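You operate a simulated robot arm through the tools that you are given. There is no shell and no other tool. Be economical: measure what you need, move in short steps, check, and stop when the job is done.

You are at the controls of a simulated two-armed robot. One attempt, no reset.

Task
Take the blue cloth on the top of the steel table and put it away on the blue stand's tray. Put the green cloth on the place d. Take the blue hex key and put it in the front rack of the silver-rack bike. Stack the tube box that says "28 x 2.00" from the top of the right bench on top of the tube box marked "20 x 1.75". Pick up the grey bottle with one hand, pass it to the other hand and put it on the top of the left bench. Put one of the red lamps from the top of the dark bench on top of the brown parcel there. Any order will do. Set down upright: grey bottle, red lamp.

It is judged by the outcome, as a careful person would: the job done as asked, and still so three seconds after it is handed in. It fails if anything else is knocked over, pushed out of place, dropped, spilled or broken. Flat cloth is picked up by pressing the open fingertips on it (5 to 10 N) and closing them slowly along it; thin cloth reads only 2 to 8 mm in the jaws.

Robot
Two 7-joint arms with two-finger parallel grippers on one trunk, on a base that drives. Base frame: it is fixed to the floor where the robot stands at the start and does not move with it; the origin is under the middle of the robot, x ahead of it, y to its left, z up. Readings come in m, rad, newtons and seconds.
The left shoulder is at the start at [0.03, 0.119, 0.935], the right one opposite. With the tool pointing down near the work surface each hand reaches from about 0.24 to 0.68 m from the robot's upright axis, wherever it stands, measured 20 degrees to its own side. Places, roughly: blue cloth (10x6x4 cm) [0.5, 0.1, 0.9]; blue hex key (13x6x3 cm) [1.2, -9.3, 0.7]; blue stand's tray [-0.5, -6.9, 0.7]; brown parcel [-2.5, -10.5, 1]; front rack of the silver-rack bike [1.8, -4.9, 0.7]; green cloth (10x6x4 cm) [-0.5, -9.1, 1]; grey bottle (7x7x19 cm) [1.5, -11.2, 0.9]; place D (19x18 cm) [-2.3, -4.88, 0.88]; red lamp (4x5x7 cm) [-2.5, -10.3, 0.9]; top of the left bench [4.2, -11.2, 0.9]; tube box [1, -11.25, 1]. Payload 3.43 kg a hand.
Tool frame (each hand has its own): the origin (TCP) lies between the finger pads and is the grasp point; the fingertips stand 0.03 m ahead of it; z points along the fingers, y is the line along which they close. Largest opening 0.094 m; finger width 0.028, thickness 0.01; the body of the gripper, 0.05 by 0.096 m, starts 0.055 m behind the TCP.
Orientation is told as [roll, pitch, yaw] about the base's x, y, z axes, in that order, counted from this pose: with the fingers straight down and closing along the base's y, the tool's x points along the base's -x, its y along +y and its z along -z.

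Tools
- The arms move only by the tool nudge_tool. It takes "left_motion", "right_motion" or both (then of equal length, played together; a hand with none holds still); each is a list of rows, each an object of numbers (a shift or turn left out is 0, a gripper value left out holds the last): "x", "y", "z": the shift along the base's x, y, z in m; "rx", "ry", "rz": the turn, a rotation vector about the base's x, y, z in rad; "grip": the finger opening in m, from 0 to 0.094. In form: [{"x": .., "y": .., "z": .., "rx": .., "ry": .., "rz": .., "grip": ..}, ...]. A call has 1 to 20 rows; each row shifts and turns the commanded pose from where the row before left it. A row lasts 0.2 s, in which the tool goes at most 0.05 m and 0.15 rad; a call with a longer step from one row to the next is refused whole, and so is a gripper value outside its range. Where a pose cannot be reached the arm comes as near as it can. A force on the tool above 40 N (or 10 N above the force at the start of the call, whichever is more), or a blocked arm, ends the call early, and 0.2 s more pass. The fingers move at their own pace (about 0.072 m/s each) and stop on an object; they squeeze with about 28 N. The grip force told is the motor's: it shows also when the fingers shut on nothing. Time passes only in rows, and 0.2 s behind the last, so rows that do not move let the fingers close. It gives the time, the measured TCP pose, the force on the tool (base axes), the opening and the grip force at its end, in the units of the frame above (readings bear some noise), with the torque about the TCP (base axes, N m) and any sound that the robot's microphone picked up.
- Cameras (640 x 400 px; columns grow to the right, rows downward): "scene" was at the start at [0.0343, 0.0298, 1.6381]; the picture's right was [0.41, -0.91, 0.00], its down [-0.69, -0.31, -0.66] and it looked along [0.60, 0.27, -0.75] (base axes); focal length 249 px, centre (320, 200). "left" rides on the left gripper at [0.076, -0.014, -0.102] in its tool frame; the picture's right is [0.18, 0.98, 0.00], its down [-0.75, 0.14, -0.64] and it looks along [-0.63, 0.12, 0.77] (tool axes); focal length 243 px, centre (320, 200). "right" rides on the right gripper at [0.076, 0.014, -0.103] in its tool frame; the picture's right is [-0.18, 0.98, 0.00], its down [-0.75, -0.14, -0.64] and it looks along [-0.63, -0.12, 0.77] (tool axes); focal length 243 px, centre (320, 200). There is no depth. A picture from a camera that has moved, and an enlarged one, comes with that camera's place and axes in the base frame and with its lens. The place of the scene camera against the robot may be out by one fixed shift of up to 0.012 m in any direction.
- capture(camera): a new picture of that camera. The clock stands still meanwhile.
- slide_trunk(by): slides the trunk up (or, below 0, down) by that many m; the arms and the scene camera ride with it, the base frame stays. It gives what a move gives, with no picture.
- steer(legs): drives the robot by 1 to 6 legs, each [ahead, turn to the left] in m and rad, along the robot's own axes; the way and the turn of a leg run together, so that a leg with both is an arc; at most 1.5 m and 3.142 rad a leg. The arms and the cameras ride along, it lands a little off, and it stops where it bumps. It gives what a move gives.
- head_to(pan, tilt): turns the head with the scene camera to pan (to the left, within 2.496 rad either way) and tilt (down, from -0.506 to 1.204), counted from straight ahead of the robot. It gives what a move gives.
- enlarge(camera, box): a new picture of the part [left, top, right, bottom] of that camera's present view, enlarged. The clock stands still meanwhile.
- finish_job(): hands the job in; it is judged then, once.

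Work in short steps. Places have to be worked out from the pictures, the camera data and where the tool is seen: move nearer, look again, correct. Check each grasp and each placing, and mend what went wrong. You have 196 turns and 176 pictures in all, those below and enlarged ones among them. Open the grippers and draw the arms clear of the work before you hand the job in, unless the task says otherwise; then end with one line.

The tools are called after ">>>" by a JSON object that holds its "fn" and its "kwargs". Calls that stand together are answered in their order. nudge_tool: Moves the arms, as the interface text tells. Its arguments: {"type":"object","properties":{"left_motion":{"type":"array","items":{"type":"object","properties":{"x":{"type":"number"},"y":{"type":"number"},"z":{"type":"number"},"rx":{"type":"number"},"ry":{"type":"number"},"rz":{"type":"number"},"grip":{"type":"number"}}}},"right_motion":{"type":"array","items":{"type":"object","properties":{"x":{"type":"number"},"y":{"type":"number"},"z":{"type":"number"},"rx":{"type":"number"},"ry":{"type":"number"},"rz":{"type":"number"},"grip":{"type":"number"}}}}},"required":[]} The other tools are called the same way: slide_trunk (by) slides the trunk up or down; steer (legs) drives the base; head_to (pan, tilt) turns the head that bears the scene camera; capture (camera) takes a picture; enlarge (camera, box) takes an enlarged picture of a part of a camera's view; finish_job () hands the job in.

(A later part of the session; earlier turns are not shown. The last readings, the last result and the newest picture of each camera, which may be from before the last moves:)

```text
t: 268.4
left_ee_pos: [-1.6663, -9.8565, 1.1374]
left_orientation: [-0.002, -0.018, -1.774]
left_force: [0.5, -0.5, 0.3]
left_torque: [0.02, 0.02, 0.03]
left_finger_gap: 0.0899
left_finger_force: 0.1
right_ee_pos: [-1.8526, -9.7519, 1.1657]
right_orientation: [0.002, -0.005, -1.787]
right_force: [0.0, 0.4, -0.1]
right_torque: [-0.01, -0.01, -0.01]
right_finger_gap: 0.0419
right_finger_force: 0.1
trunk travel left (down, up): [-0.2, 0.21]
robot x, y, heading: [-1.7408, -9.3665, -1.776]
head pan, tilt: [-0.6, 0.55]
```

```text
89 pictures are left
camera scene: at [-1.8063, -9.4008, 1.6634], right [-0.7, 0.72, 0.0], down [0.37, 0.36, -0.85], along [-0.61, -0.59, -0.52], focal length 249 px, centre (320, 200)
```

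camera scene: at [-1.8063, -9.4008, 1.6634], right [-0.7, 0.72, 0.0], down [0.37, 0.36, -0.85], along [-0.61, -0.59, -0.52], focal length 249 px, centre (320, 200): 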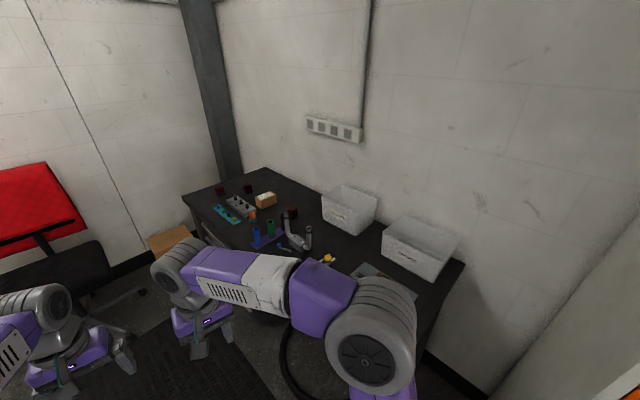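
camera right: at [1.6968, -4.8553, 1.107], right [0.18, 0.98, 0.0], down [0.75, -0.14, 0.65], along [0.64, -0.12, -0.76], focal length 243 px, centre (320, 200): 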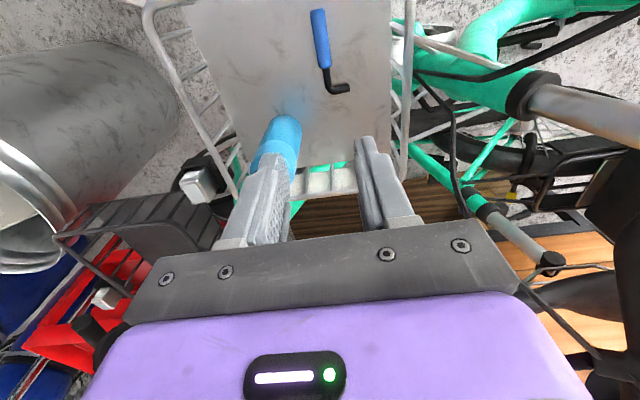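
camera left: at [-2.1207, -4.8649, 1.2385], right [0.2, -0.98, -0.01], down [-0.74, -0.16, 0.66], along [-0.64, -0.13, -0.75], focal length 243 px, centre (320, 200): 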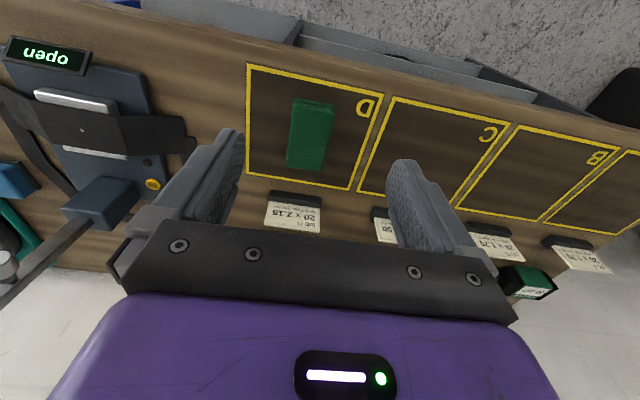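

>>> {"fn": "enlarge", "kwargs": {"camera": "scene", "box": [180, 160, 360, 280]}}

```text
3.33 times, centred on (270, 220) of scene
camera zoom: at [-1.8063, -9.4008, 1.6634], right [-0.7, 0.72, 0.0], down [0.37, 0.36, -0.85], along [-0.61, -0.59, -0.52], focal length 829 px, centre (487, 133)
```

zoom: 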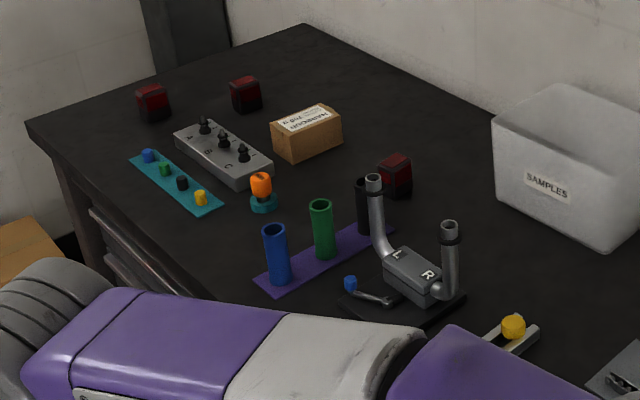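

There are three red lamps: (−2.50, −10.28), (−2.48, −10.70) and (−2.34, −10.79). The parcel is at about (−2.45, −10.455). I'll use the free-standing one at (−2.48, −10.70), driving to (−1.6, −10.45) and then facing −x.

>>> {"fn": "steer", "kwargs": {"legs": [[0, 0.335], [1.09, 0], [0, -1.7]]}}

>>> {"fn": "head_to", "kwargs": {"pan": 0.1, "tilt": 0.65}}

>>> {"fn": "capture", "kwargs": {"camera": "scene"}}

```text
t: 279.2
left_ee_pos: [-2.0397, -10.6383, 1.1368]
left_orientation: [-0.001, -0.02, -3.125]
left_force: [1.0, -1.0, -0.6]
left_torque: [0.0, 0.01, 0.02]
left_finger_gap: 0.0899
left_finger_force: 0.1
right_ee_pos: [-1.9765, -10.4327, 1.166]
right_orientation: [0.002, -0.005, -3.138]
right_force: [0.0, -0.3, 0.2]
right_torque: [0.0, 0.02, 0.01]
right_finger_gap: 0.0419
right_finger_force: 0.0
trunk travel left (down, up): [-0.2, 0.21]
robot x, y, heading: [-1.5795, -10.4578, -3.123]
head pan, tilt: [-0.6, 0.55]
```

```text
t: 280.3
left_ee_pos: [-2.0389, -10.6378, 1.1365]
left_orientation: [0.0, -0.018, -3.124]
left_force: [0.7, 0.2, 1.1]
left_torque: [-0.01, -0.01, -0.02]
left_finger_gap: 0.09
left_finger_force: 0.0
right_ee_pos: [-1.9764, -10.4324, 1.1662]
right_orientation: [0.001, -0.005, -3.139]
right_force: [-0.2, 1.0, 0.2]
right_torque: [0.02, -0.04, 0.0]
right_finger_gap: 0.0421
right_finger_force: 0.0
trunk travel left (down, up): [-0.2, 0.21]
robot x, y, heading: [-1.577, -10.4598, -3.121]
head pan, tilt: [0.099, 0.649]
```

```text
87 pictures are left
camera scene: at [-1.6401, -10.4695, 1.6546], right [-0.12, 0.99, 0.0], down [0.6, 0.07, -0.8], along [-0.79, -0.09, -0.6], focal length 249 px, centre (320, 200)
```

scene: 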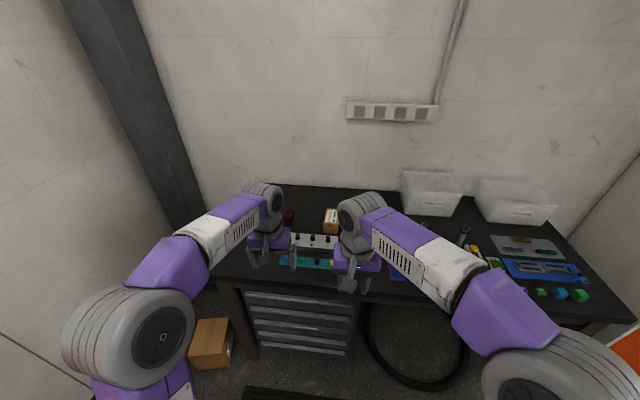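

The bench edge is at x ≈ −2.11. I'll drive 0.26 m closer and look with the left camera.

>>> {"fn": "steer", "kwargs": {"legs": [[0.26, 0]]}}

>>> {"fn": "capture", "kwargs": {"camera": "left"}}

```text
t: 282.2
left_ee_pos: [-2.306, -10.6442, 1.1366]
left_orientation: [0.0, -0.02, -3.123]
left_force: [-1.1, 0.1, -0.4]
left_torque: [0.01, 0.0, -0.03]
left_finger_gap: 0.0899
left_finger_force: 0.0
right_ee_pos: [-2.2449, -10.4385, 1.167]
right_orientation: [0.0, -0.005, -3.137]
right_force: [0.6, -0.3, 0.3]
right_torque: [0.02, -0.03, 0.0]
right_finger_gap: 0.0421
right_finger_force: 0.0
trunk travel left (down, up): [-0.2, 0.21]
robot x, y, heading: [-1.8431, -10.4638, -3.124]
head pan, tilt: [0.099, 0.649]
```

```text
86 pictures are left
camera left: at [-2.2276, -10.6283, 1.2377], right [0.2, -0.98, 0.0], down [-0.74, -0.16, 0.66], along [-0.64, -0.13, -0.76], focal length 243 px, centre (320, 200)
```

left: 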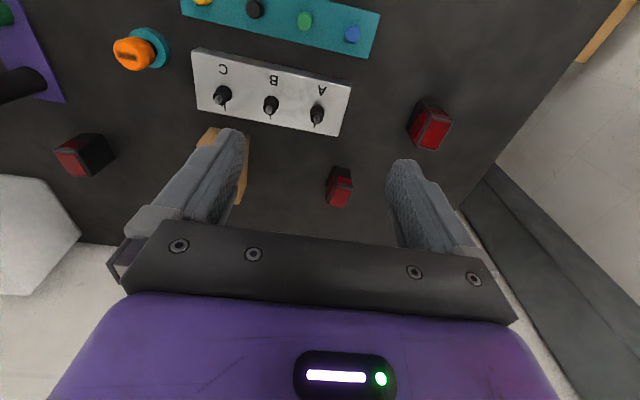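

Lamp 2 is at about (−2.475, −10.712). It's near the reach limit, so I'll raise the trunk 0.1 m, move over it, and look again.

>>> {"fn": "slide_trunk", "kwargs": {"by": 0.1}}

>>> {"fn": "nudge_tool", "kwargs": {"left_motion": [{"x": -0.03, "y": -0.02, "z": -0.03}, {"x": -0.03, "y": -0.02, "z": -0.03}, {"x": -0.03, "y": -0.015, "z": -0.03}, {"x": -0.02, "z": -0.03}]}}

>>> {"fn": "capture", "kwargs": {"camera": "left"}}

```text
t: 283.5
left_ee_pos: [-2.3059, -10.6442, 1.2363]
left_orientation: [-0.002, -0.02, -3.123]
left_force: [1.2, 1.4, 0.0]
left_torque: [0.01, 0.0, 0.0]
left_finger_gap: 0.0899
left_finger_force: 0.1
right_ee_pos: [-2.2432, -10.4383, 1.266]
right_orientation: [0.002, -0.006, -3.136]
right_force: [0.0, -0.1, 0.4]
right_torque: [0.0, -0.01, 0.01]
right_finger_gap: 0.0421
right_finger_force: 0.0
trunk travel left (down, up): [-0.3, 0.11]
robot x, y, heading: [-1.845, -10.4655, -3.118]
head pan, tilt: [0.099, 0.649]
```

```text
t: 284.5
left_ee_pos: [-2.4158, -10.7013, 1.1149]
left_orientation: [-0.003, -0.018, -3.121]
left_force: [-0.3, 0.5, 0.5]
left_torque: [-0.03, 0.0, -0.02]
left_finger_gap: 0.0901
left_finger_force: 0.1
right_ee_pos: [-2.2438, -10.4382, 1.2667]
right_orientation: [0.002, -0.005, -3.136]
right_force: [-0.2, 0.0, 0.8]
right_torque: [0.0, -0.01, 0.0]
right_finger_gap: 0.0418
right_finger_force: 0.0
trunk travel left (down, up): [-0.3, 0.11]
robot x, y, heading: [-1.8435, -10.4608, -3.122]
head pan, tilt: [0.099, 0.649]
```

```text
85 pictures are left
camera left: at [-2.3374, -10.6846, 1.2171], right [0.2, -0.98, 0.0], down [-0.74, -0.16, 0.66], along [-0.64, -0.13, -0.76], focal length 243 px, centre (320, 200)
```

left: 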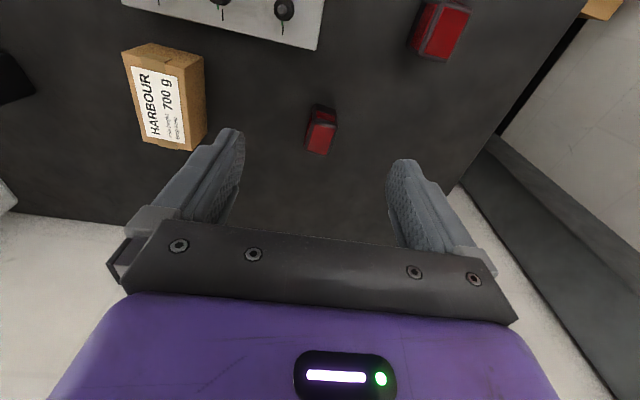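

Enlarging to see the lamp's form.

>>> {"fn": "enlarge", "kwargs": {"camera": "left", "box": [260, 80, 380, 180]}}

```text
4.00 times, centred on (320, 130) of left
camera zoom: at [-2.3374, -10.6846, 1.2171], right [0.2, -0.98, 0.0], down [-0.74, -0.16, 0.66], along [-0.64, -0.13, -0.76], focal length 970 px, centre (320, 480)
```

zoom: 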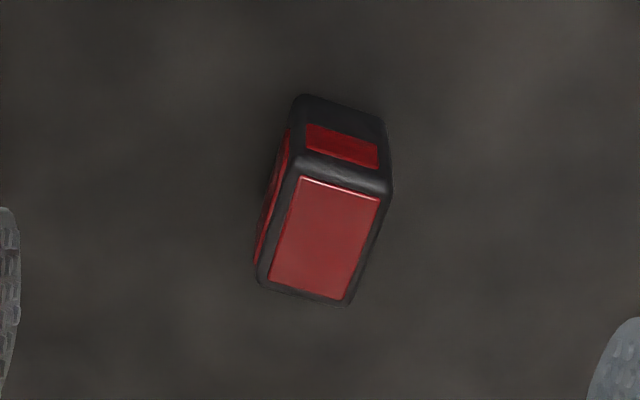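

The lamp stands square to the axes at (−2.477, −10.713), top ≈ 0.937. I'll move over it and descend to grasp height.

>>> {"fn": "nudge_tool", "kwargs": {"left_motion": [{"x": -0.03, "y": -0.006, "grip": 0.08}, {"x": -0.031, "y": -0.006}, {"z": -0.04}, {"z": -0.04}, {"z": -0.03}]}}

>>> {"fn": "capture", "kwargs": {"camera": "left"}}

```text
t: 285.7
left_ee_pos: [-2.4758, -10.7116, 1.0101]
left_orientation: [-0.003, -0.019, -3.123]
left_force: [0.2, 0.4, 0.2]
left_torque: [0.03, -0.01, 0.01]
left_finger_gap: 0.08
left_finger_force: 0.1
right_ee_pos: [-2.2421, -10.4388, 1.2673]
right_orientation: [0.001, -0.007, -3.136]
right_force: [0.6, -0.6, 0.4]
right_torque: [-0.02, -0.02, 0.01]
right_finger_gap: 0.0418
right_finger_force: 0.0
trunk travel left (down, up): [-0.3, 0.11]
robot x, y, heading: [-1.8447, -10.4645, -3.119]
head pan, tilt: [0.099, 0.649]
```

```text
83 pictures are left
camera left: at [-2.3973, -10.6957, 1.1106], right [0.2, -0.98, 0.0], down [-0.74, -0.16, 0.66], along [-0.64, -0.13, -0.75], focal length 243 px, centre (320, 200)
```

left: 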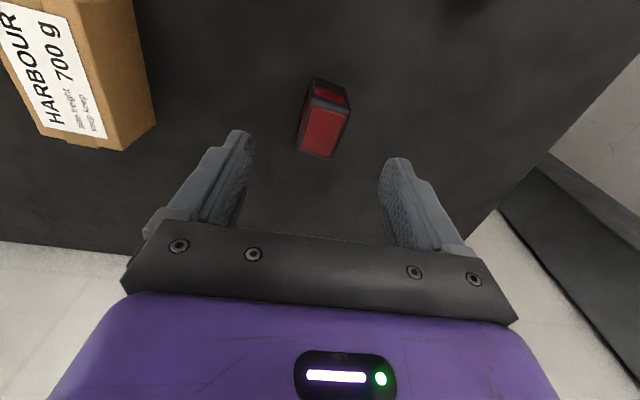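

Aligned. Descend to z 0.915 and close.

>>> {"fn": "nudge_tool", "kwargs": {"left_motion": [{"z": -0.03, "y": -0.002}, {"z": -0.03}, {"z": -0.02}, {"z": -0.012}, {"grip": 0.06}, {"grip": 0.045}, {"grip": 0.035}, {"grip": 0.02}, {"grip": 0.01}]}}

>>> {"fn": "capture", "kwargs": {"camera": "left"}}

```text
t: 287.7
left_ee_pos: [-2.475, -10.7119, 0.9167]
left_orientation: [-0.003, -0.02, -3.122]
left_force: [0.1, -0.7, 0.5]
left_torque: [-0.01, -0.01, 0.0]
left_finger_gap: 0.0398
left_finger_force: 28.1
right_ee_pos: [-2.2429, -10.4392, 1.2671]
right_orientation: [0.002, -0.004, -3.136]
right_force: [0.0, 0.5, 0.9]
right_torque: [-0.03, -0.03, 0.02]
right_finger_gap: 0.0418
right_finger_force: 0.1
trunk travel left (down, up): [-0.3, 0.11]
robot x, y, heading: [-1.8427, -10.4629, -3.122]
head pan, tilt: [0.099, 0.649]
```

```text
82 pictures are left
camera left: at [-2.3976, -10.6968, 1.0174], right [0.2, -0.98, 0.0], down [-0.74, -0.16, 0.66], along [-0.64, -0.13, -0.75], focal length 243 px, centre (320, 200)
```

left: 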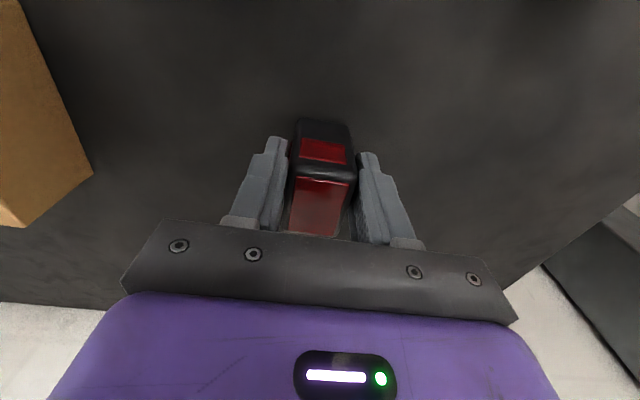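

Lamp gripped. I'll lift it, move the right hand aside (+y), then bring the lamp near the parcel.

>>> {"fn": "nudge_tool", "kwargs": {"left_motion": [{"z": 0.03}, {"z": 0.04}, {"z": 0.04}, {"z": 0.04}, {}, {"y": 0.04}, {"y": 0.04}], "right_motion": [{"y": 0.04}, {"y": 0.04}, {"y": 0.04}, {"y": 0.04}, {"x": 0.03}, {"x": 0.03}, {}]}}

>>> {"fn": "capture", "kwargs": {"camera": "left"}}

>>> {"fn": "capture", "kwargs": {"camera": "scene"}}

```text
t: 289.3
left_ee_pos: [-2.4768, -10.6346, 1.0639]
left_orientation: [-0.001, -0.017, -3.123]
left_force: [0.0, 0.2, -0.8]
left_torque: [0.01, -0.03, 0.01]
left_finger_gap: 0.0398
left_finger_force: 28.0
right_ee_pos: [-2.184, -10.2796, 1.2694]
right_orientation: [0.0, -0.005, -3.136]
right_force: [-0.2, 0.3, 0.1]
right_torque: [0.02, -0.04, -0.02]
right_finger_gap: 0.0419
right_finger_force: 0.1
trunk travel left (down, up): [-0.3, 0.11]
robot x, y, heading: [-1.8397, -10.4637, -3.119]
head pan, tilt: [0.099, 0.649]
```

```text
81 pictures are left
camera left: at [-2.3972, -10.6187, 1.1647], right [0.2, -0.98, 0.0], down [-0.74, -0.16, 0.66], along [-0.64, -0.13, -0.76], focal length 243 px, centre (320, 200)
```

left: 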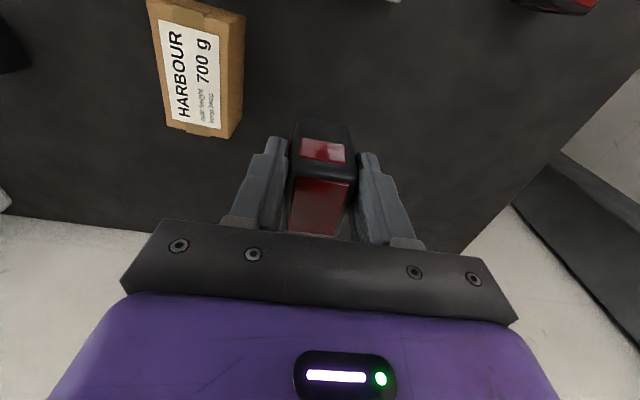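

```text
80 pictures are left
camera scene: at [-1.9074, -10.4747, 1.7546], right [-0.12, 0.99, 0.0], down [0.6, 0.07, -0.8], along [-0.79, -0.1, -0.61], focal length 249 px, centre (320, 200)
```

scene: 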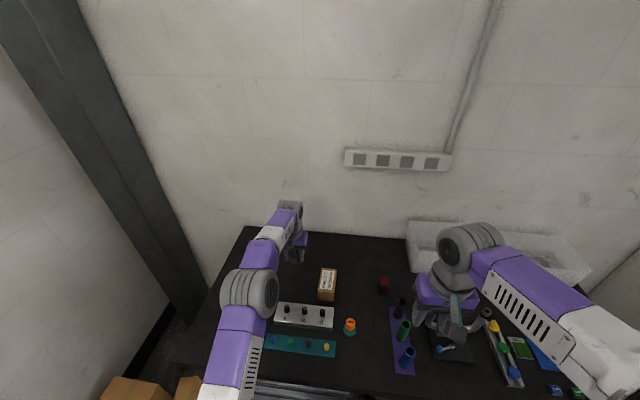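

Enlarging the parcel for exact corners.

>>> {"fn": "enlarge", "kwargs": {"camera": "left", "box": [130, 0, 270, 150]}}

>>> {"fn": "enlarge", "kwargs": {"camera": "scene", "box": [270, 240, 410, 370]}}

```text
2.67 times, centred on (200, 75) of left
camera zoom: at [-2.3972, -10.6187, 1.1647], right [0.2, -0.98, 0.0], down [-0.74, -0.16, 0.66], along [-0.64, -0.13, -0.76], focal length 647 px, centre (640, 533)
```

zoom: 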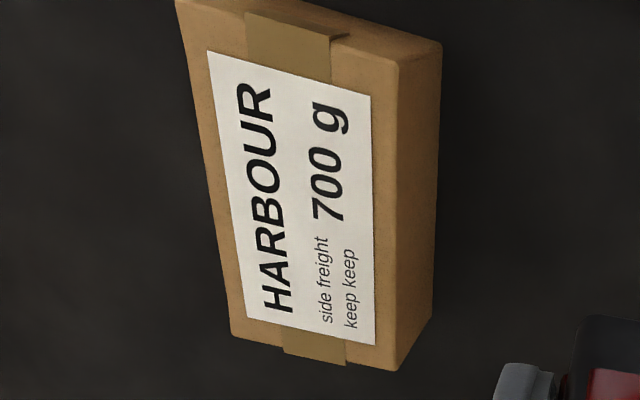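

```text
3.08 times, centred on (340, 305) of scene
camera zoom: at [-1.9074, -10.4747, 1.7546], right [-0.12, 0.99, 0.0], down [0.6, 0.07, -0.8], along [-0.79, -0.1, -0.61], focal length 765 px, centre (258, -123)
```

zoom: 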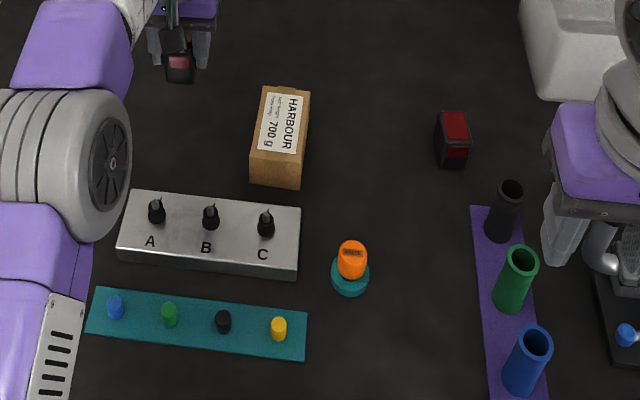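

The parcel top spans x −2.43…−2.53, y −10.55…−10.49 at z ≈ 0.93. I'll move the lamp over its centre (−2.479, −10.519) and lower.

>>> {"fn": "nudge_tool", "kwargs": {"left_motion": [{"y": 0.04}, {"y": 0.04}, {"x": -0.002, "y": 0.036}, {"z": -0.03}]}}

>>> {"fn": "capture", "kwargs": {"camera": "left"}}

>>> {"fn": "enlarge", "kwargs": {"camera": "scene", "box": [270, 210, 410, 320]}}

```text
t: 290.3
left_ee_pos: [-2.4794, -10.5178, 1.0361]
left_orientation: [-0.003, -0.018, -3.122]
left_force: [0.2, 0.6, -1.7]
left_torque: [0.0, 0.01, -0.01]
left_finger_gap: 0.0397
left_finger_force: 28.2
right_ee_pos: [-2.1829, -10.281, 1.2683]
right_orientation: [0.0, -0.004, -3.135]
right_force: [-0.3, -0.2, 0.9]
right_torque: [0.01, 0.04, 0.01]
right_finger_gap: 0.0421
right_finger_force: 0.0
trunk travel left (down, up): [-0.3, 0.11]
robot x, y, heading: [-1.8408, -10.4621, -3.122]
head pan, tilt: [0.099, 0.649]
```

```text
77 pictures are left
camera left: at [-2.4013, -10.5021, 1.136], right [0.2, -0.98, -0.01], down [-0.74, -0.16, 0.66], along [-0.64, -0.13, -0.76], focal length 243 px, centre (320, 200)
```

left: 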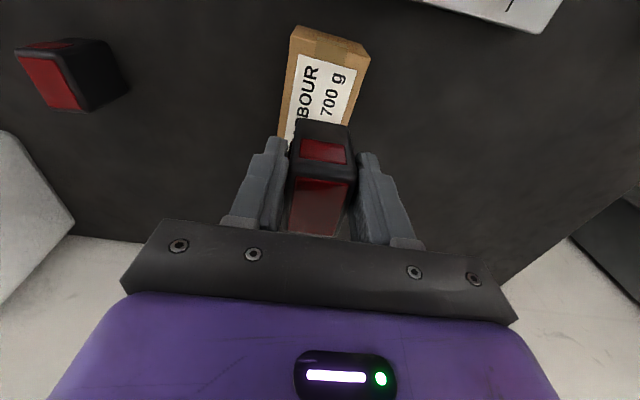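

```text
3.64 times, centred on (340, 265) of scene
camera zoom: at [-1.9065, -10.4765, 1.7546], right [-0.12, 0.99, 0.0], down [0.6, 0.07, -0.8], along [-0.79, -0.1, -0.6], focal length 904 px, centre (247, -36)
```

zoom: 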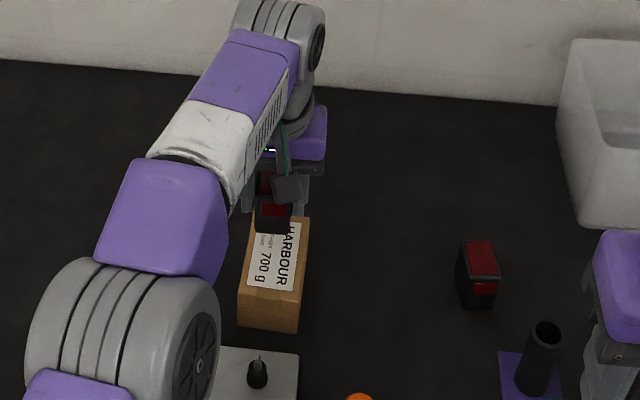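

Aligned. Lower gently to contact.

>>> {"fn": "nudge_tool", "kwargs": {"left_motion": [{"z": -0.03, "y": 0.001}, {"z": -0.015}, {"z": -0.005}, {"z": -0.004}, {"z": -0.004}, {"z": -0.004}, {"z": -0.004}]}}

>>> {"fn": "capture", "kwargs": {"camera": "left"}}

```text
t: 291.9
left_ee_pos: [-2.4778, -10.5176, 0.9729]
left_orientation: [-0.002, -0.03, -3.122]
left_force: [-2.8, -3.9, 24.5]
left_torque: [-0.02, 0.06, -0.02]
left_finger_gap: 0.0403
left_finger_force: 28.0
right_ee_pos: [-2.1801, -10.2805, 1.2694]
right_orientation: [0.0, -0.007, -3.136]
right_force: [-0.1, -0.3, -0.2]
right_torque: [0.0, 0.03, -0.02]
right_finger_gap: 0.0421
right_finger_force: 0.0
trunk travel left (down, up): [-0.3, 0.11]
robot x, y, heading: [-1.8427, -10.4638, -3.122]
head pan, tilt: [0.099, 0.649]
```

```text
75 pictures are left
camera left: at [-2.3985, -10.5014, 1.0734], right [0.2, -0.98, -0.01], down [-0.73, -0.16, 0.66], along [-0.65, -0.13, -0.75], focal length 243 px, centre (320, 200)
```

left: 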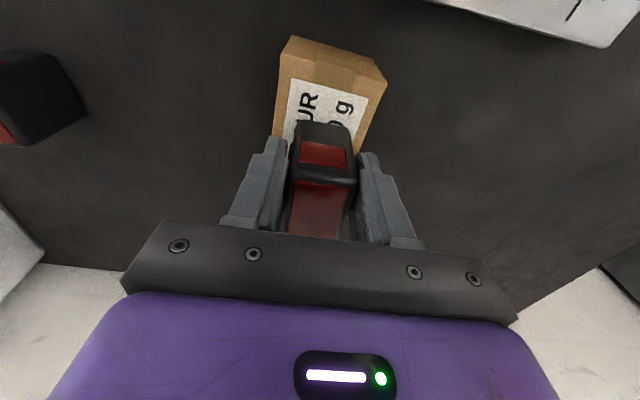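

Contact as predicted. Ease up 2 mm, open gently, and rise straight up.

>>> {"fn": "nudge_tool", "kwargs": {"left_motion": [{"z": 0.003}, {"grip": 0.05}, {"grip": 0.065}, {"grip": 0.08}, {"z": 0.03}, {"z": 0.04}, {"z": 0.04}, {"z": 0.04}]}}

>>> {"fn": "capture", "kwargs": {"camera": "left"}}

>>> {"fn": "enlarge", "kwargs": {"camera": "scene", "box": [270, 210, 410, 320]}}

```text
t: 293.7
left_ee_pos: [-2.4675, -10.5178, 1.1212]
left_orientation: [-0.001, -0.017, -3.124]
left_force: [-0.4, 0.6, 0.3]
left_torque: [0.02, -0.01, 0.02]
left_finger_gap: 0.0798
left_finger_force: 0.0
left hand out of reach, approached as far as the arm can: row 7, 8
right_ee_pos: [-2.1821, -10.2794, 1.2688]
right_orientation: [0.001, -0.005, -3.138]
right_force: [0.6, 0.3, -0.5]
right_torque: [0.04, -0.03, 0.01]
right_finger_gap: 0.0423
right_finger_force: 0.1
trunk travel left (down, up): [-0.3, 0.11]
robot x, y, heading: [-1.8411, -10.466, -3.122]
head pan, tilt: [0.099, 0.649]
```

```text
74 pictures are left
camera left: at [-2.3881, -10.5015, 1.2223], right [0.2, -0.98, 0.0], down [-0.74, -0.16, 0.65], along [-0.64, -0.13, -0.76], focal length 243 px, centre (320, 200)
```

left: 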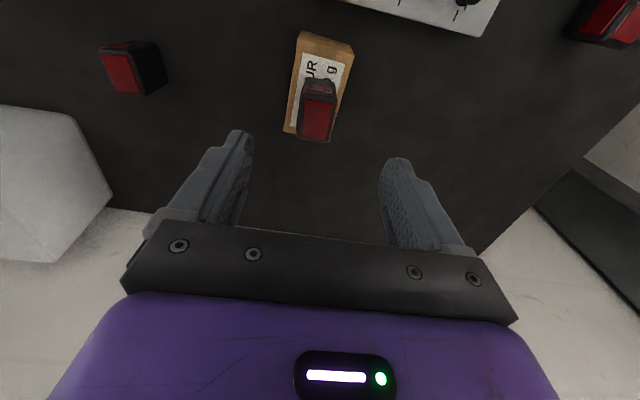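

```text
3.64 times, centred on (340, 265) of scene
camera zoom: at [-1.9067, -10.4749, 1.7546], right [-0.12, 0.99, 0.0], down [0.6, 0.07, -0.8], along [-0.79, -0.1, -0.6], focal length 904 px, centre (247, -36)
```

zoom: 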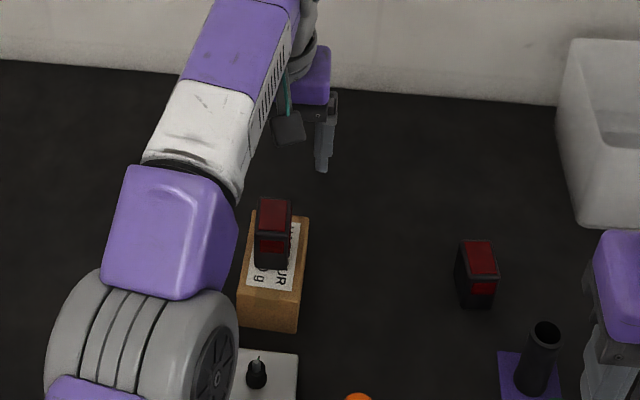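

The lamp stands upright on the parcel. I'll back away, lower the trunk, and look left and behind for a route to the right bench.

>>> {"fn": "steer", "kwargs": {"legs": [[-0.35, 0]]}}

>>> {"fn": "slide_trunk", "kwargs": {"by": -0.1}}

>>> {"fn": "head_to", "kwargs": {"pan": 2.2, "tilt": 0.45}}

>>> {"fn": "capture", "kwargs": {"camera": "scene"}}

```text
t: 296.0
left_ee_pos: [-2.1187, -10.5091, 1.1207]
left_orientation: [-0.002, -0.019, -3.125]
left_force: [-0.3, 0.7, 0.3]
left_torque: [-0.02, -0.01, 0.0]
left_finger_gap: 0.0798
left_finger_force: 0.0
right_ee_pos: [-1.8361, -10.2728, 1.2688]
right_orientation: [0.002, -0.005, -3.136]
right_force: [0.4, -0.1, -0.1]
right_torque: [0.0, 0.01, 0.01]
right_finger_gap: 0.0418
right_finger_force: 0.1
trunk travel left (down, up): [-0.3, 0.11]
robot x, y, heading: [-1.4956, -10.4546, -3.121]
head pan, tilt: [0.099, 0.649]
```

```text
t: 297.3
left_ee_pos: [-2.1192, -10.5103, 1.021]
left_orientation: [-0.003, -0.019, -3.124]
left_force: [-0.2, -0.6, 0.2]
left_torque: [-0.02, 0.02, 0.0]
left_finger_gap: 0.08
left_finger_force: 0.0
right_ee_pos: [-1.8343, -10.2727, 1.1692]
right_orientation: [0.004, -0.006, -3.136]
right_force: [-0.5, 0.0, 0.3]
right_torque: [-0.02, -0.01, 0.01]
right_finger_gap: 0.042
right_finger_force: 0.1
trunk travel left (down, up): [-0.2, 0.21]
robot x, y, heading: [-1.4915, -10.4558, -3.122]
head pan, tilt: [0.099, 0.649]
```

```text
t: 299.3
left_ee_pos: [-2.1187, -10.5091, 1.022]
left_orientation: [-0.001, -0.02, -3.124]
left_force: [-0.8, 0.6, -0.1]
left_torque: [-0.01, -0.02, -0.02]
left_finger_gap: 0.0802
left_finger_force: 0.1
right_ee_pos: [-1.8352, -10.2729, 1.1686]
right_orientation: [0.001, -0.006, -3.135]
right_force: [-0.3, 0.7, -0.1]
right_torque: [0.0, 0.02, -0.01]
right_finger_gap: 0.0421
right_finger_force: 0.1
trunk travel left (down, up): [-0.2, 0.21]
robot x, y, heading: [-1.4965, -10.46, -3.124]
head pan, tilt: [2.201, 0.45]
```

```text
72 pictures are left
camera scene: at [-1.417, -10.5308, 1.6725], right [-0.8, -0.6, 0.0], down [-0.26, 0.35, -0.9], along [0.54, -0.72, -0.44], focal length 249 px, centre (320, 200)
```

scene: 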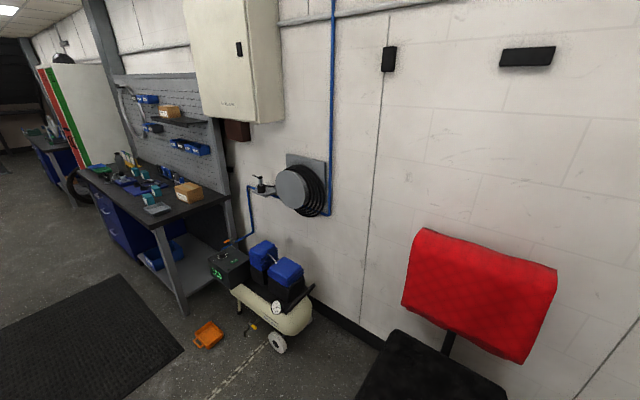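

A lane runs east past the chair and compressor toward the right bench, whose corner is near (0.3, −11). I'll retract the left hand, turn left to face +x, and look.

>>> {"fn": "nudge_tool", "kwargs": {"left_motion": [{"x": 0.04, "z": 0.03}, {"x": 0.04, "z": 0.03}, {"x": 0.04, "y": -0.03}, {"x": 0.04, "y": -0.03}, {"x": 0.03, "y": -0.03}]}}

>>> {"fn": "steer", "kwargs": {"legs": [[0, 2.9]]}}

>>> {"fn": "head_to", "kwargs": {"pan": 0.1, "tilt": 0.45}}

>>> {"fn": "capture", "kwargs": {"camera": "scene"}}

```text
t: 300.5
left_ee_pos: [-2.084, -10.5727, 1.1428]
left_orientation: [-0.001, -0.017, -3.125]
left_force: [-0.8, -0.1, -0.7]
left_torque: [0.0, 0.02, 0.02]
left_finger_gap: 0.0799
left_finger_force: 0.1
left hand out of reach, approached as far as the arm can: row 1, 2, 3, 4, 5
right_ee_pos: [-1.8353, -10.2731, 1.168]
right_orientation: [0.0, -0.005, -3.138]
right_force: [-0.3, -0.2, -0.4]
right_torque: [0.03, 0.02, 0.02]
right_finger_gap: 0.0421
right_finger_force: 0.0
trunk travel left (down, up): [-0.2, 0.21]
robot x, y, heading: [-1.4968, -10.455, -3.121]
head pan, tilt: [2.201, 0.45]
```

```text
t: 307.8
left_ee_pos: [-0.8951, -10.4722, 1.1442]
left_orientation: [-0.001, -0.017, -0.204]
left_force: [-0.6, 0.5, 0.2]
left_torque: [0.02, -0.04, 0.0]
left_finger_gap: 0.0799
left_finger_force: 0.0
right_ee_pos: [-1.203, -10.7095, 1.1684]
right_orientation: [0.002, -0.005, -0.217]
right_force: [-0.2, 0.6, 0.5]
right_torque: [0.02, 0.04, -0.01]
right_finger_gap: 0.042
right_finger_force: 0.0
trunk travel left (down, up): [-0.2, 0.21]
robot x, y, heading: [-1.4981, -10.455, -0.2]
head pan, tilt: [2.201, 0.45]
```

```text
t: 309.8
left_ee_pos: [-0.8952, -10.4713, 1.1429]
left_orientation: [-0.002, -0.018, -0.202]
left_force: [0.4, -0.9, 0.3]
left_torque: [0.04, 0.02, 0.0]
left_finger_gap: 0.0797
left_finger_force: 0.0
right_ee_pos: [-1.2033, -10.7096, 1.1688]
right_orientation: [0.003, -0.007, -0.216]
right_force: [0.3, 0.0, 0.7]
right_torque: [-0.05, 0.02, -0.03]
right_finger_gap: 0.0422
right_finger_force: 0.1
trunk travel left (down, up): [-0.2, 0.21]
robot x, y, heading: [-1.4953, -10.4569, -0.205]
head pan, tilt: [0.099, 0.45]
```

```text
71 pictures are left
camera scene: at [-1.4405, -10.4614, 1.6725], right [-0.1, -0.99, 0.0], down [-0.43, 0.04, -0.9], along [0.9, -0.09, -0.44], focal length 249 px, centre (320, 200)
```

scene: 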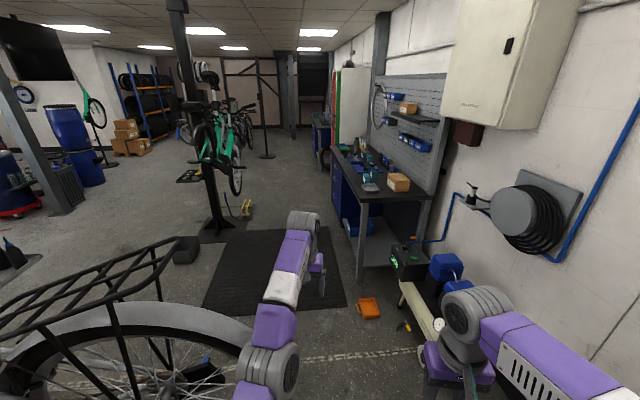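

I want the base's width before squeezing between the bike wheel and the compressor, so I'll look straight down.

>>> {"fn": "head_to", "kwargs": {"pan": 0.0, "tilt": 1.2}}

>>> {"fn": "capture", "kwargs": {"camera": "scene"}}

```text
t: 310.9
left_ee_pos: [-0.8955, -10.4726, 1.1433]
left_orientation: [-0.002, -0.019, -0.202]
left_force: [0.1, 0.3, -0.1]
left_torque: [0.0, 0.02, -0.01]
left_finger_gap: 0.0802
left_finger_force: 0.0
right_ee_pos: [-1.203, -10.7089, 1.1688]
right_orientation: [0.002, -0.005, -0.218]
right_force: [-0.6, 0.6, 0.3]
right_torque: [-0.02, 0.02, -0.01]
right_finger_gap: 0.042
right_finger_force: 0.0
trunk travel left (down, up): [-0.2, 0.21]
robot x, y, heading: [-1.4902, -10.4525, -0.201]
head pan, tilt: [0.0, 1.201]
```

```text
70 pictures are left
camera scene: at [-1.4771, -10.4634, 1.6143], right [-0.2, -0.98, 0.0], down [-0.91, 0.19, -0.36], along [0.36, -0.07, -0.93], focal length 249 px, centre (320, 200)
```

scene: 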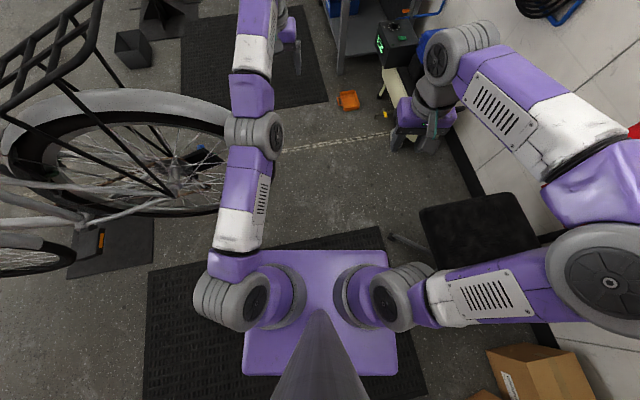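

The lane between the bike wheel (y ≈ −10.1) and the compressor (y ≈ −11.05) is about 0.95 m wide. I'll take it centred on y ≈ −10.58.

>>> {"fn": "steer", "kwargs": {"legs": [[0.62, 0], [0, 0.2], [1.05, 0]]}}

>>> {"fn": "head_to", "kwargs": {"pan": -0.5, "tilt": 0.5}}

>>> {"fn": "capture", "kwargs": {"camera": "scene"}}

```text
t: 313.0
left_ee_pos: [-0.6202, -10.531, 1.1484]
left_orientation: [0.003, -0.025, -0.201]
left_force: [0.1, 0.4, -0.2]
left_torque: [0.01, 0.03, 0.01]
left_finger_gap: 0.0799
left_finger_force: 0.0
right_ee_pos: [-0.9297, -10.7691, 1.1715]
right_orientation: [0.001, -0.015, -0.215]
right_force: [-0.3, 0.0, -0.4]
right_torque: [-0.01, -0.01, -0.01]
right_finger_gap: 0.0421
right_finger_force: 0.0
trunk travel left (down, up): [-0.2, 0.21]
robot x, y, heading: [-1.2058, -10.5146, -0.184]
head pan, tilt: [0.0, 1.201]
stopped in leg 1: the robot was blocked; the commanded pose is now the measured one
```

```text
t: 314.0
left_ee_pos: [-0.6223, -10.5313, 1.1508]
left_orientation: [0.003, -0.03, -0.201]
left_force: [-0.4, -0.4, -0.9]
left_torque: [-0.02, -0.03, 0.02]
left_finger_gap: 0.0799
left_finger_force: 0.0
right_ee_pos: [-0.9329, -10.768, 1.1734]
right_orientation: [0.002, -0.021, -0.213]
right_force: [-0.2, 0.4, 1.0]
right_torque: [-0.02, 0.04, -0.02]
right_finger_gap: 0.0421
right_finger_force: 0.0
trunk travel left (down, up): [-0.2, 0.21]
robot x, y, heading: [-1.2048, -10.5181, -0.191]
head pan, tilt: [-0.499, 0.499]
```

```text
69 pictures are left
camera scene: at [-1.1997, -10.5686, 1.6685], right [-0.64, -0.77, -0.01], down [-0.35, 0.3, -0.88], along [0.68, -0.56, -0.47], focal length 249 px, centre (320, 200)
```

scene: 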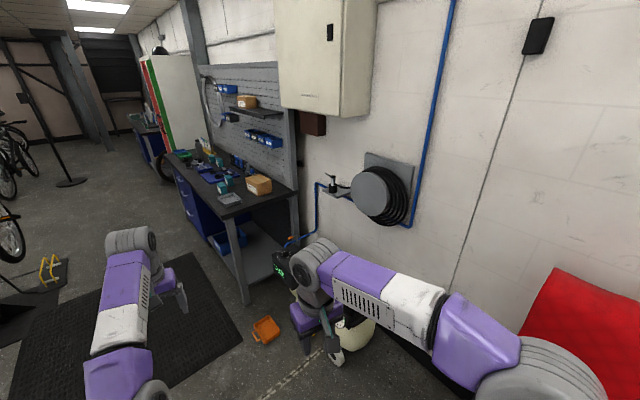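

Blocked by something. Looking down both sides to find it.

>>> {"fn": "head_to", "kwargs": {"pan": -0.7, "tilt": 1.1}}

>>> {"fn": "capture", "kwargs": {"camera": "scene"}}

>>> {"fn": "head_to", "kwargs": {"pan": 0.7, "tilt": 1.1}}

>>> {"fn": "capture", "kwargs": {"camera": "scene"}}

```text
t: 315.0
left_ee_pos: [-0.6233, -10.5292, 1.1523]
left_orientation: [0.004, -0.031, -0.201]
left_force: [0.3, -0.3, 0.1]
left_torque: [0.02, -0.02, 0.0]
left_finger_gap: 0.0802
left_finger_force: 0.1
right_ee_pos: [-0.9326, -10.7674, 1.1724]
right_orientation: [0.002, -0.02, -0.217]
right_force: [-0.2, -0.7, 0.4]
right_torque: [0.01, -0.02, 0.01]
right_finger_gap: 0.042
right_finger_force: 0.0
trunk travel left (down, up): [-0.2, 0.21]
robot x, y, heading: [-1.205, -10.5207, -0.193]
head pan, tilt: [-0.7, 1.1]
```

```text
68 pictures are left
camera scene: at [-1.2294, -10.5596, 1.6204], right [-0.78, -0.63, -0.01], down [-0.55, 0.69, -0.47], along [0.3, -0.36, -0.88], focal length 249 px, centre (320, 200)
```

scene: 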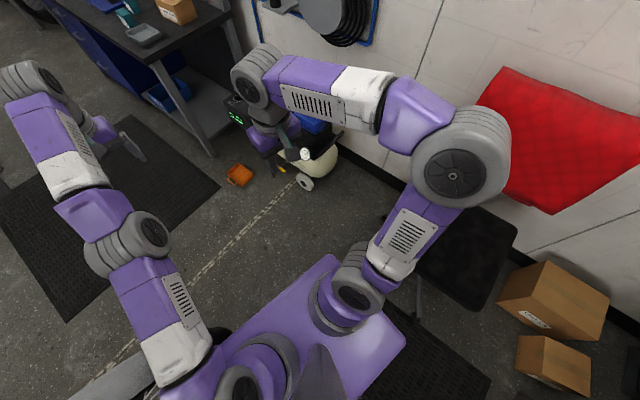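

```text
t: 316.6
left_ee_pos: [-0.6218, -10.5302, 1.1515]
left_orientation: [0.003, -0.03, -0.201]
left_force: [-1.2, -0.3, 0.0]
left_torque: [-0.01, 0.05, -0.01]
left_finger_gap: 0.0799
left_finger_force: 0.0
right_ee_pos: [-0.9329, -10.7676, 1.1734]
right_orientation: [0.0, -0.023, -0.217]
right_force: [0.0, 0.6, -0.3]
right_torque: [0.0, -0.01, 0.01]
right_finger_gap: 0.042
right_finger_force: 0.1
trunk travel left (down, up): [-0.2, 0.21]
robot x, y, heading: [-1.2069, -10.5188, -0.193]
head pan, tilt: [0.7, 1.1]
```

```text
67 pictures are left
camera scene: at [-1.2136, -10.4798, 1.6204], right [0.48, -0.88, 0.01], down [-0.77, -0.43, -0.47], along [0.41, 0.22, -0.88], focal length 249 px, centre (320, 200)
```

scene: 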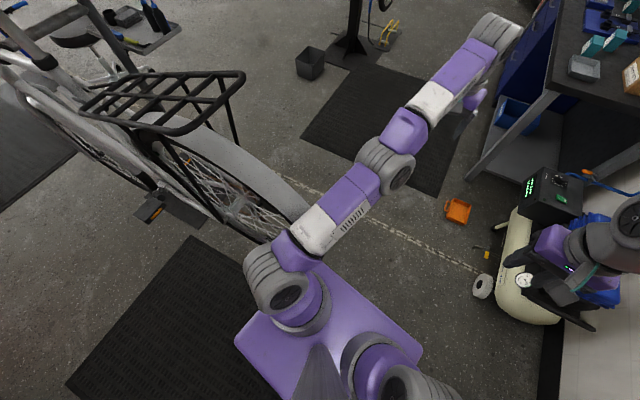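

The base's front-left corner touched the bike's rear wheel, so the lane is too narrow. I'll back off at once, retract the left hand, and take the longer north route.

>>> {"fn": "steer", "kwargs": {"legs": [[-0.3, 0]]}}

>>> {"fn": "nudge_tool", "kwargs": {"left_motion": [{"x": -0.04, "z": 0.01}, {"x": -0.045, "y": 0.01}, {"x": -0.045, "y": 0.01}, {"x": -0.045, "y": 0.01}, {"x": -0.04, "y": 0.01}]}}

>>> {"fn": "capture", "kwargs": {"camera": "scene"}}

```text
t: 318.6
left_ee_pos: [-0.8995, -10.4732, 1.142]
left_orientation: [0.002, -0.013, -0.2]
left_force: [-0.5, 0.5, 0.4]
left_torque: [0.02, -0.01, -0.03]
left_finger_gap: 0.0799
left_finger_force: 0.1
right_ee_pos: [-1.2088, -10.7112, 1.1666]
right_orientation: [-0.001, -0.003, -0.215]
right_force: [-1.5, -1.1, 0.3]
right_torque: [0.0, -0.02, -0.01]
right_finger_gap: 0.0421
right_finger_force: 0.1
trunk travel left (down, up): [-0.2, 0.21]
robot x, y, heading: [-1.5008, -10.4577, -0.194]
head pan, tilt: [0.7, 1.1]
```

```text
t: 319.8
left_ee_pos: [-1.0096, -10.469, 1.172]
left_orientation: [0.0, -0.018, -0.198]
left_force: [-0.8, 0.8, -0.6]
left_torque: [-0.02, -0.01, 0.0]
left_finger_gap: 0.0798
left_finger_force: 0.0
left hand out of reach, approached as far as the arm can: row 1, 2, 3
right_ee_pos: [-1.2078, -10.7112, 1.1678]
right_orientation: [0.002, -0.001, -0.214]
right_force: [0.4, 0.1, 0.3]
right_torque: [-0.05, 0.01, -0.03]
right_finger_gap: 0.0419
right_finger_force: 0.1
trunk travel left (down, up): [-0.2, 0.21]
robot x, y, heading: [-1.4956, -10.4602, -0.191]
head pan, tilt: [0.7, 1.1]
```

```text
66 pictures are left
camera scene: at [-1.4813, -10.4245, 1.6202], right [0.48, -0.88, 0.0], down [-0.78, -0.43, -0.45], along [0.4, 0.22, -0.89], focal length 249 px, centre (320, 200)
```

scene: 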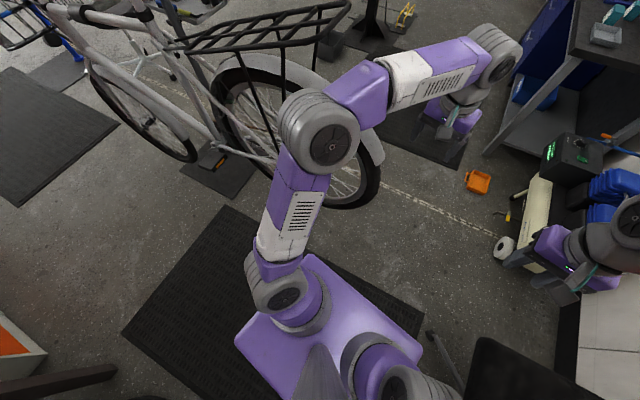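

The bike stands as before. I'll retrace my path north, then swing around.

>>> {"fn": "steer", "kwargs": {"legs": [[0, 1.982], [1.117, 0], [0, -0.443], [0.995, 0], [0, 0.195], [1.5, 0]]}}

>>> {"fn": "steer", "kwargs": {"legs": [[1.0, 0], [0, -1.543], [1.5, 0], [0.4, 0], [0, -1.571], [1.5, 0]]}}

>>> {"fn": "head_to", "kwargs": {"pan": 0.0, "tilt": 0.5}}

>>> {"fn": "capture", "kwargs": {"camera": "scene"}}

```text
t: 322.1
left_ee_pos: [-1.0764, -10.241, 1.1685]
left_orientation: [-0.002, -0.005, 0.293]
left_force: [0.0, -0.5, -0.1]
left_torque: [-0.01, -0.01, 0.0]
left_finger_gap: 0.0802
left_finger_force: 0.1
right_ee_pos: [-1.1167, -10.5224, 1.1671]
right_orientation: [0.004, -0.005, 0.344]
right_force: [0.0, 0.2, 1.2]
right_torque: [0.0, -0.01, -0.01]
right_finger_gap: 0.0418
right_finger_force: 0.1
trunk travel left (down, up): [-0.2, 0.21]
robot x, y, heading: [-1.5027, -10.4594, 0.356]
head pan, tilt: [0.7, 1.1]
stopped in leg 1: the robot was blocked; the commanded pose is now the measured one
```

```text
t: 323.1
left_ee_pos: [-1.0602, -10.2422, 1.171]
left_orientation: [-0.007, -0.004, 0.277]
left_force: [-0.3, -0.1, 0.2]
left_torque: [0.0, 0.01, -0.04]
left_finger_gap: 0.0798
left_finger_force: 0.0
right_ee_pos: [-1.1019, -10.5161, 1.1671]
right_orientation: [0.001, -0.003, 0.342]
right_force: [0.3, -0.6, -0.3]
right_torque: [-0.01, -0.01, 0.0]
right_finger_gap: 0.0419
right_finger_force: 0.1
trunk travel left (down, up): [-0.2, 0.21]
robot x, y, heading: [-1.4811, -10.4542, 0.351]
head pan, tilt: [0.7, 1.1]
stopped in leg 1: the robot was blocked; the commanded pose is now the measured one
```

```text
t: 324.2
left_ee_pos: [-1.0598, -10.2399, 1.1688]
left_orientation: [-0.004, -0.003, 0.285]
left_force: [-0.4, -0.2, -0.1]
left_torque: [0.02, 0.02, -0.03]
left_finger_gap: 0.08
left_finger_force: 0.0
right_ee_pos: [-1.1014, -10.5183, 1.1669]
right_orientation: [0.002, -0.002, 0.342]
right_force: [0.2, -0.6, 0.5]
right_torque: [0.0, -0.01, -0.01]
right_finger_gap: 0.0419
right_finger_force: 0.1
trunk travel left (down, up): [-0.2, 0.21]
robot x, y, heading: [-1.4836, -10.4603, 0.357]
head pan, tilt: [0.0, 0.499]
```

```text
65 pictures are left
camera scene: at [-1.4316, -10.4417, 1.6679], right [0.35, -0.94, 0.0], down [-0.45, -0.16, -0.88], along [0.82, 0.31, -0.48], focal length 249 px, centre (320, 200)
```

scene: 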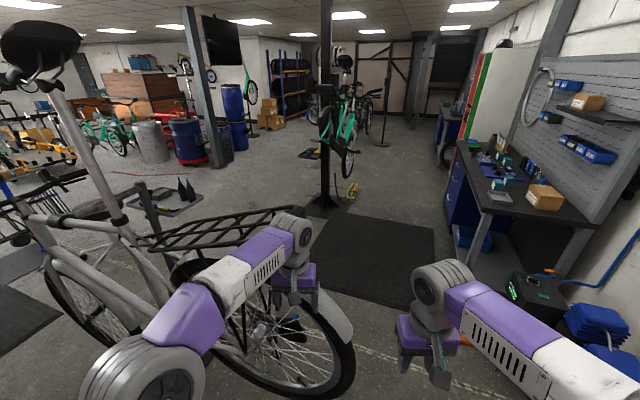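

Blocked again: the rear corner likely touches the chair's leg. I'll turn right instead, back to a heading I know is free, and reverse out the way I came in.

>>> {"fn": "steer", "kwargs": {"legs": [[0, -1.717], [-1.1, 0]]}}

```text
t: 334.1
left_ee_pos: [-1.5405, -9.8123, 1.1692]
left_orientation: [-0.01, -0.003, -1.449]
left_force: [-0.3, -0.1, 0.4]
left_torque: [-0.01, -0.02, -0.01]
left_finger_gap: 0.0799
left_finger_force: 0.0
right_ee_pos: [-1.809, -9.7257, 1.1675]
right_orientation: [0.0, -0.005, -1.395]
right_force: [0.5, -0.3, -0.3]
right_torque: [0.01, -0.02, -0.02]
right_finger_gap: 0.0419
right_finger_force: 0.1
trunk travel left (down, up): [-0.2, 0.21]
robot x, y, heading: [-1.6863, -9.3596, -1.379]
head pan, tilt: [0.0, 0.499]
```

Free now. I'll take one look back toward the chair and bike to check they are fine.

>>> {"fn": "capture", "kwargs": {"camera": "scene"}}

```text
64 pictures are left
camera scene: at [-1.6823, -9.4223, 1.668], right [-0.98, -0.19, 0.0], down [-0.09, 0.47, -0.88], along [0.17, -0.86, -0.48], focal length 249 px, centre (320, 200)
```

scene: 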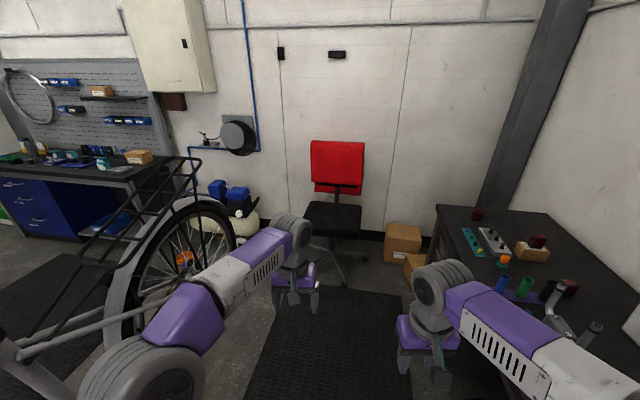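

Chair, bike and lamp all look fine. Continue reversing north.

>>> {"fn": "steer", "kwargs": {"legs": [[0, -0.38], [-1.0, 0], [0, 0.19], [-1.5, 0], [-1.0, 0]]}}

```text
t: 352.9
left_ee_pos: [-1.5088, -6.3561, 1.1679]
left_orientation: [-0.01, -0.002, -1.606]
left_force: [-0.1, 0.0, 0.5]
left_torque: [-0.03, 0.0, 0.0]
left_finger_gap: 0.0798
left_finger_force: 0.1
right_ee_pos: [-1.7597, -6.2288, 1.168]
right_orientation: [-0.001, -0.003, -1.55]
right_force: [-0.2, 0.4, -0.3]
right_torque: [-0.02, 0.0, 0.01]
right_finger_gap: 0.0424
right_finger_force: 0.0
trunk travel left (down, up): [-0.2, 0.21]
robot x, y, heading: [-1.5818, -5.8881, -1.536]
head pan, tilt: [0.0, 0.499]
```

Now east, then south to about (0.45, −8.0), the same way as before.

>>> {"fn": "steer", "kwargs": {"legs": [[0, 1.536], [1.5, 0], [0.5, 0], [0, -1.571], [1.5, 0], [0.6, 0]]}}

>>> {"fn": "head_to", "kwargs": {"pan": 0.0, "tilt": 0.55}}

>>> {"fn": "capture", "kwargs": {"camera": "scene"}}

```text
t: 379.3
left_ee_pos: [0.2625, -8.2413, 1.169]
left_orientation: [-0.008, -0.003, -1.748]
left_force: [0.6, -0.3, -0.1]
left_torque: [-0.01, 0.0, -0.01]
left_finger_gap: 0.0801
left_finger_force: 0.0
right_ee_pos: [0.0314, -8.0787, 1.1673]
right_orientation: [-0.001, 0.0, -1.696]
right_force: [-0.2, -1.2, 0.0]
right_torque: [-0.01, 0.04, -0.03]
right_finger_gap: 0.0417
right_finger_force: 0.0
trunk travel left (down, up): [-0.2, 0.21]
robot x, y, heading: [0.255, -7.7635, -1.682]
head pan, tilt: [0.0, 0.499]
stopped in leg 6: the robot was blocked; the commanded pose is now the measured one
```

```text
t: 379.9
left_ee_pos: [0.2617, -8.2395, 1.1695]
left_orientation: [-0.008, -0.006, -1.75]
left_force: [0.0, -0.3, 0.3]
left_torque: [0.0, -0.01, -0.01]
left_finger_gap: 0.08
left_finger_force: 0.1
right_ee_pos: [0.0302, -8.078, 1.1675]
right_orientation: [0.001, -0.004, -1.696]
right_force: [-0.4, -0.1, -0.8]
right_torque: [0.0, 0.01, 0.01]
right_finger_gap: 0.0418
right_finger_force: 0.1
trunk travel left (down, up): [-0.2, 0.21]
robot x, y, heading: [0.2536, -7.7682, -1.681]
head pan, tilt: [0.0, 0.55]
```

```text
63 pictures are left
camera scene: at [0.2425, -7.8253, 1.6635], right [-0.99, 0.11, 0.0], down [0.06, 0.52, -0.85], along [-0.09, -0.85, -0.52], focal length 249 px, centre (320, 200)
```

scene: 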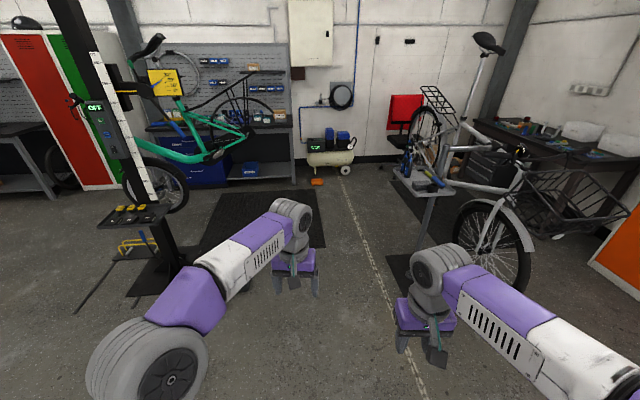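

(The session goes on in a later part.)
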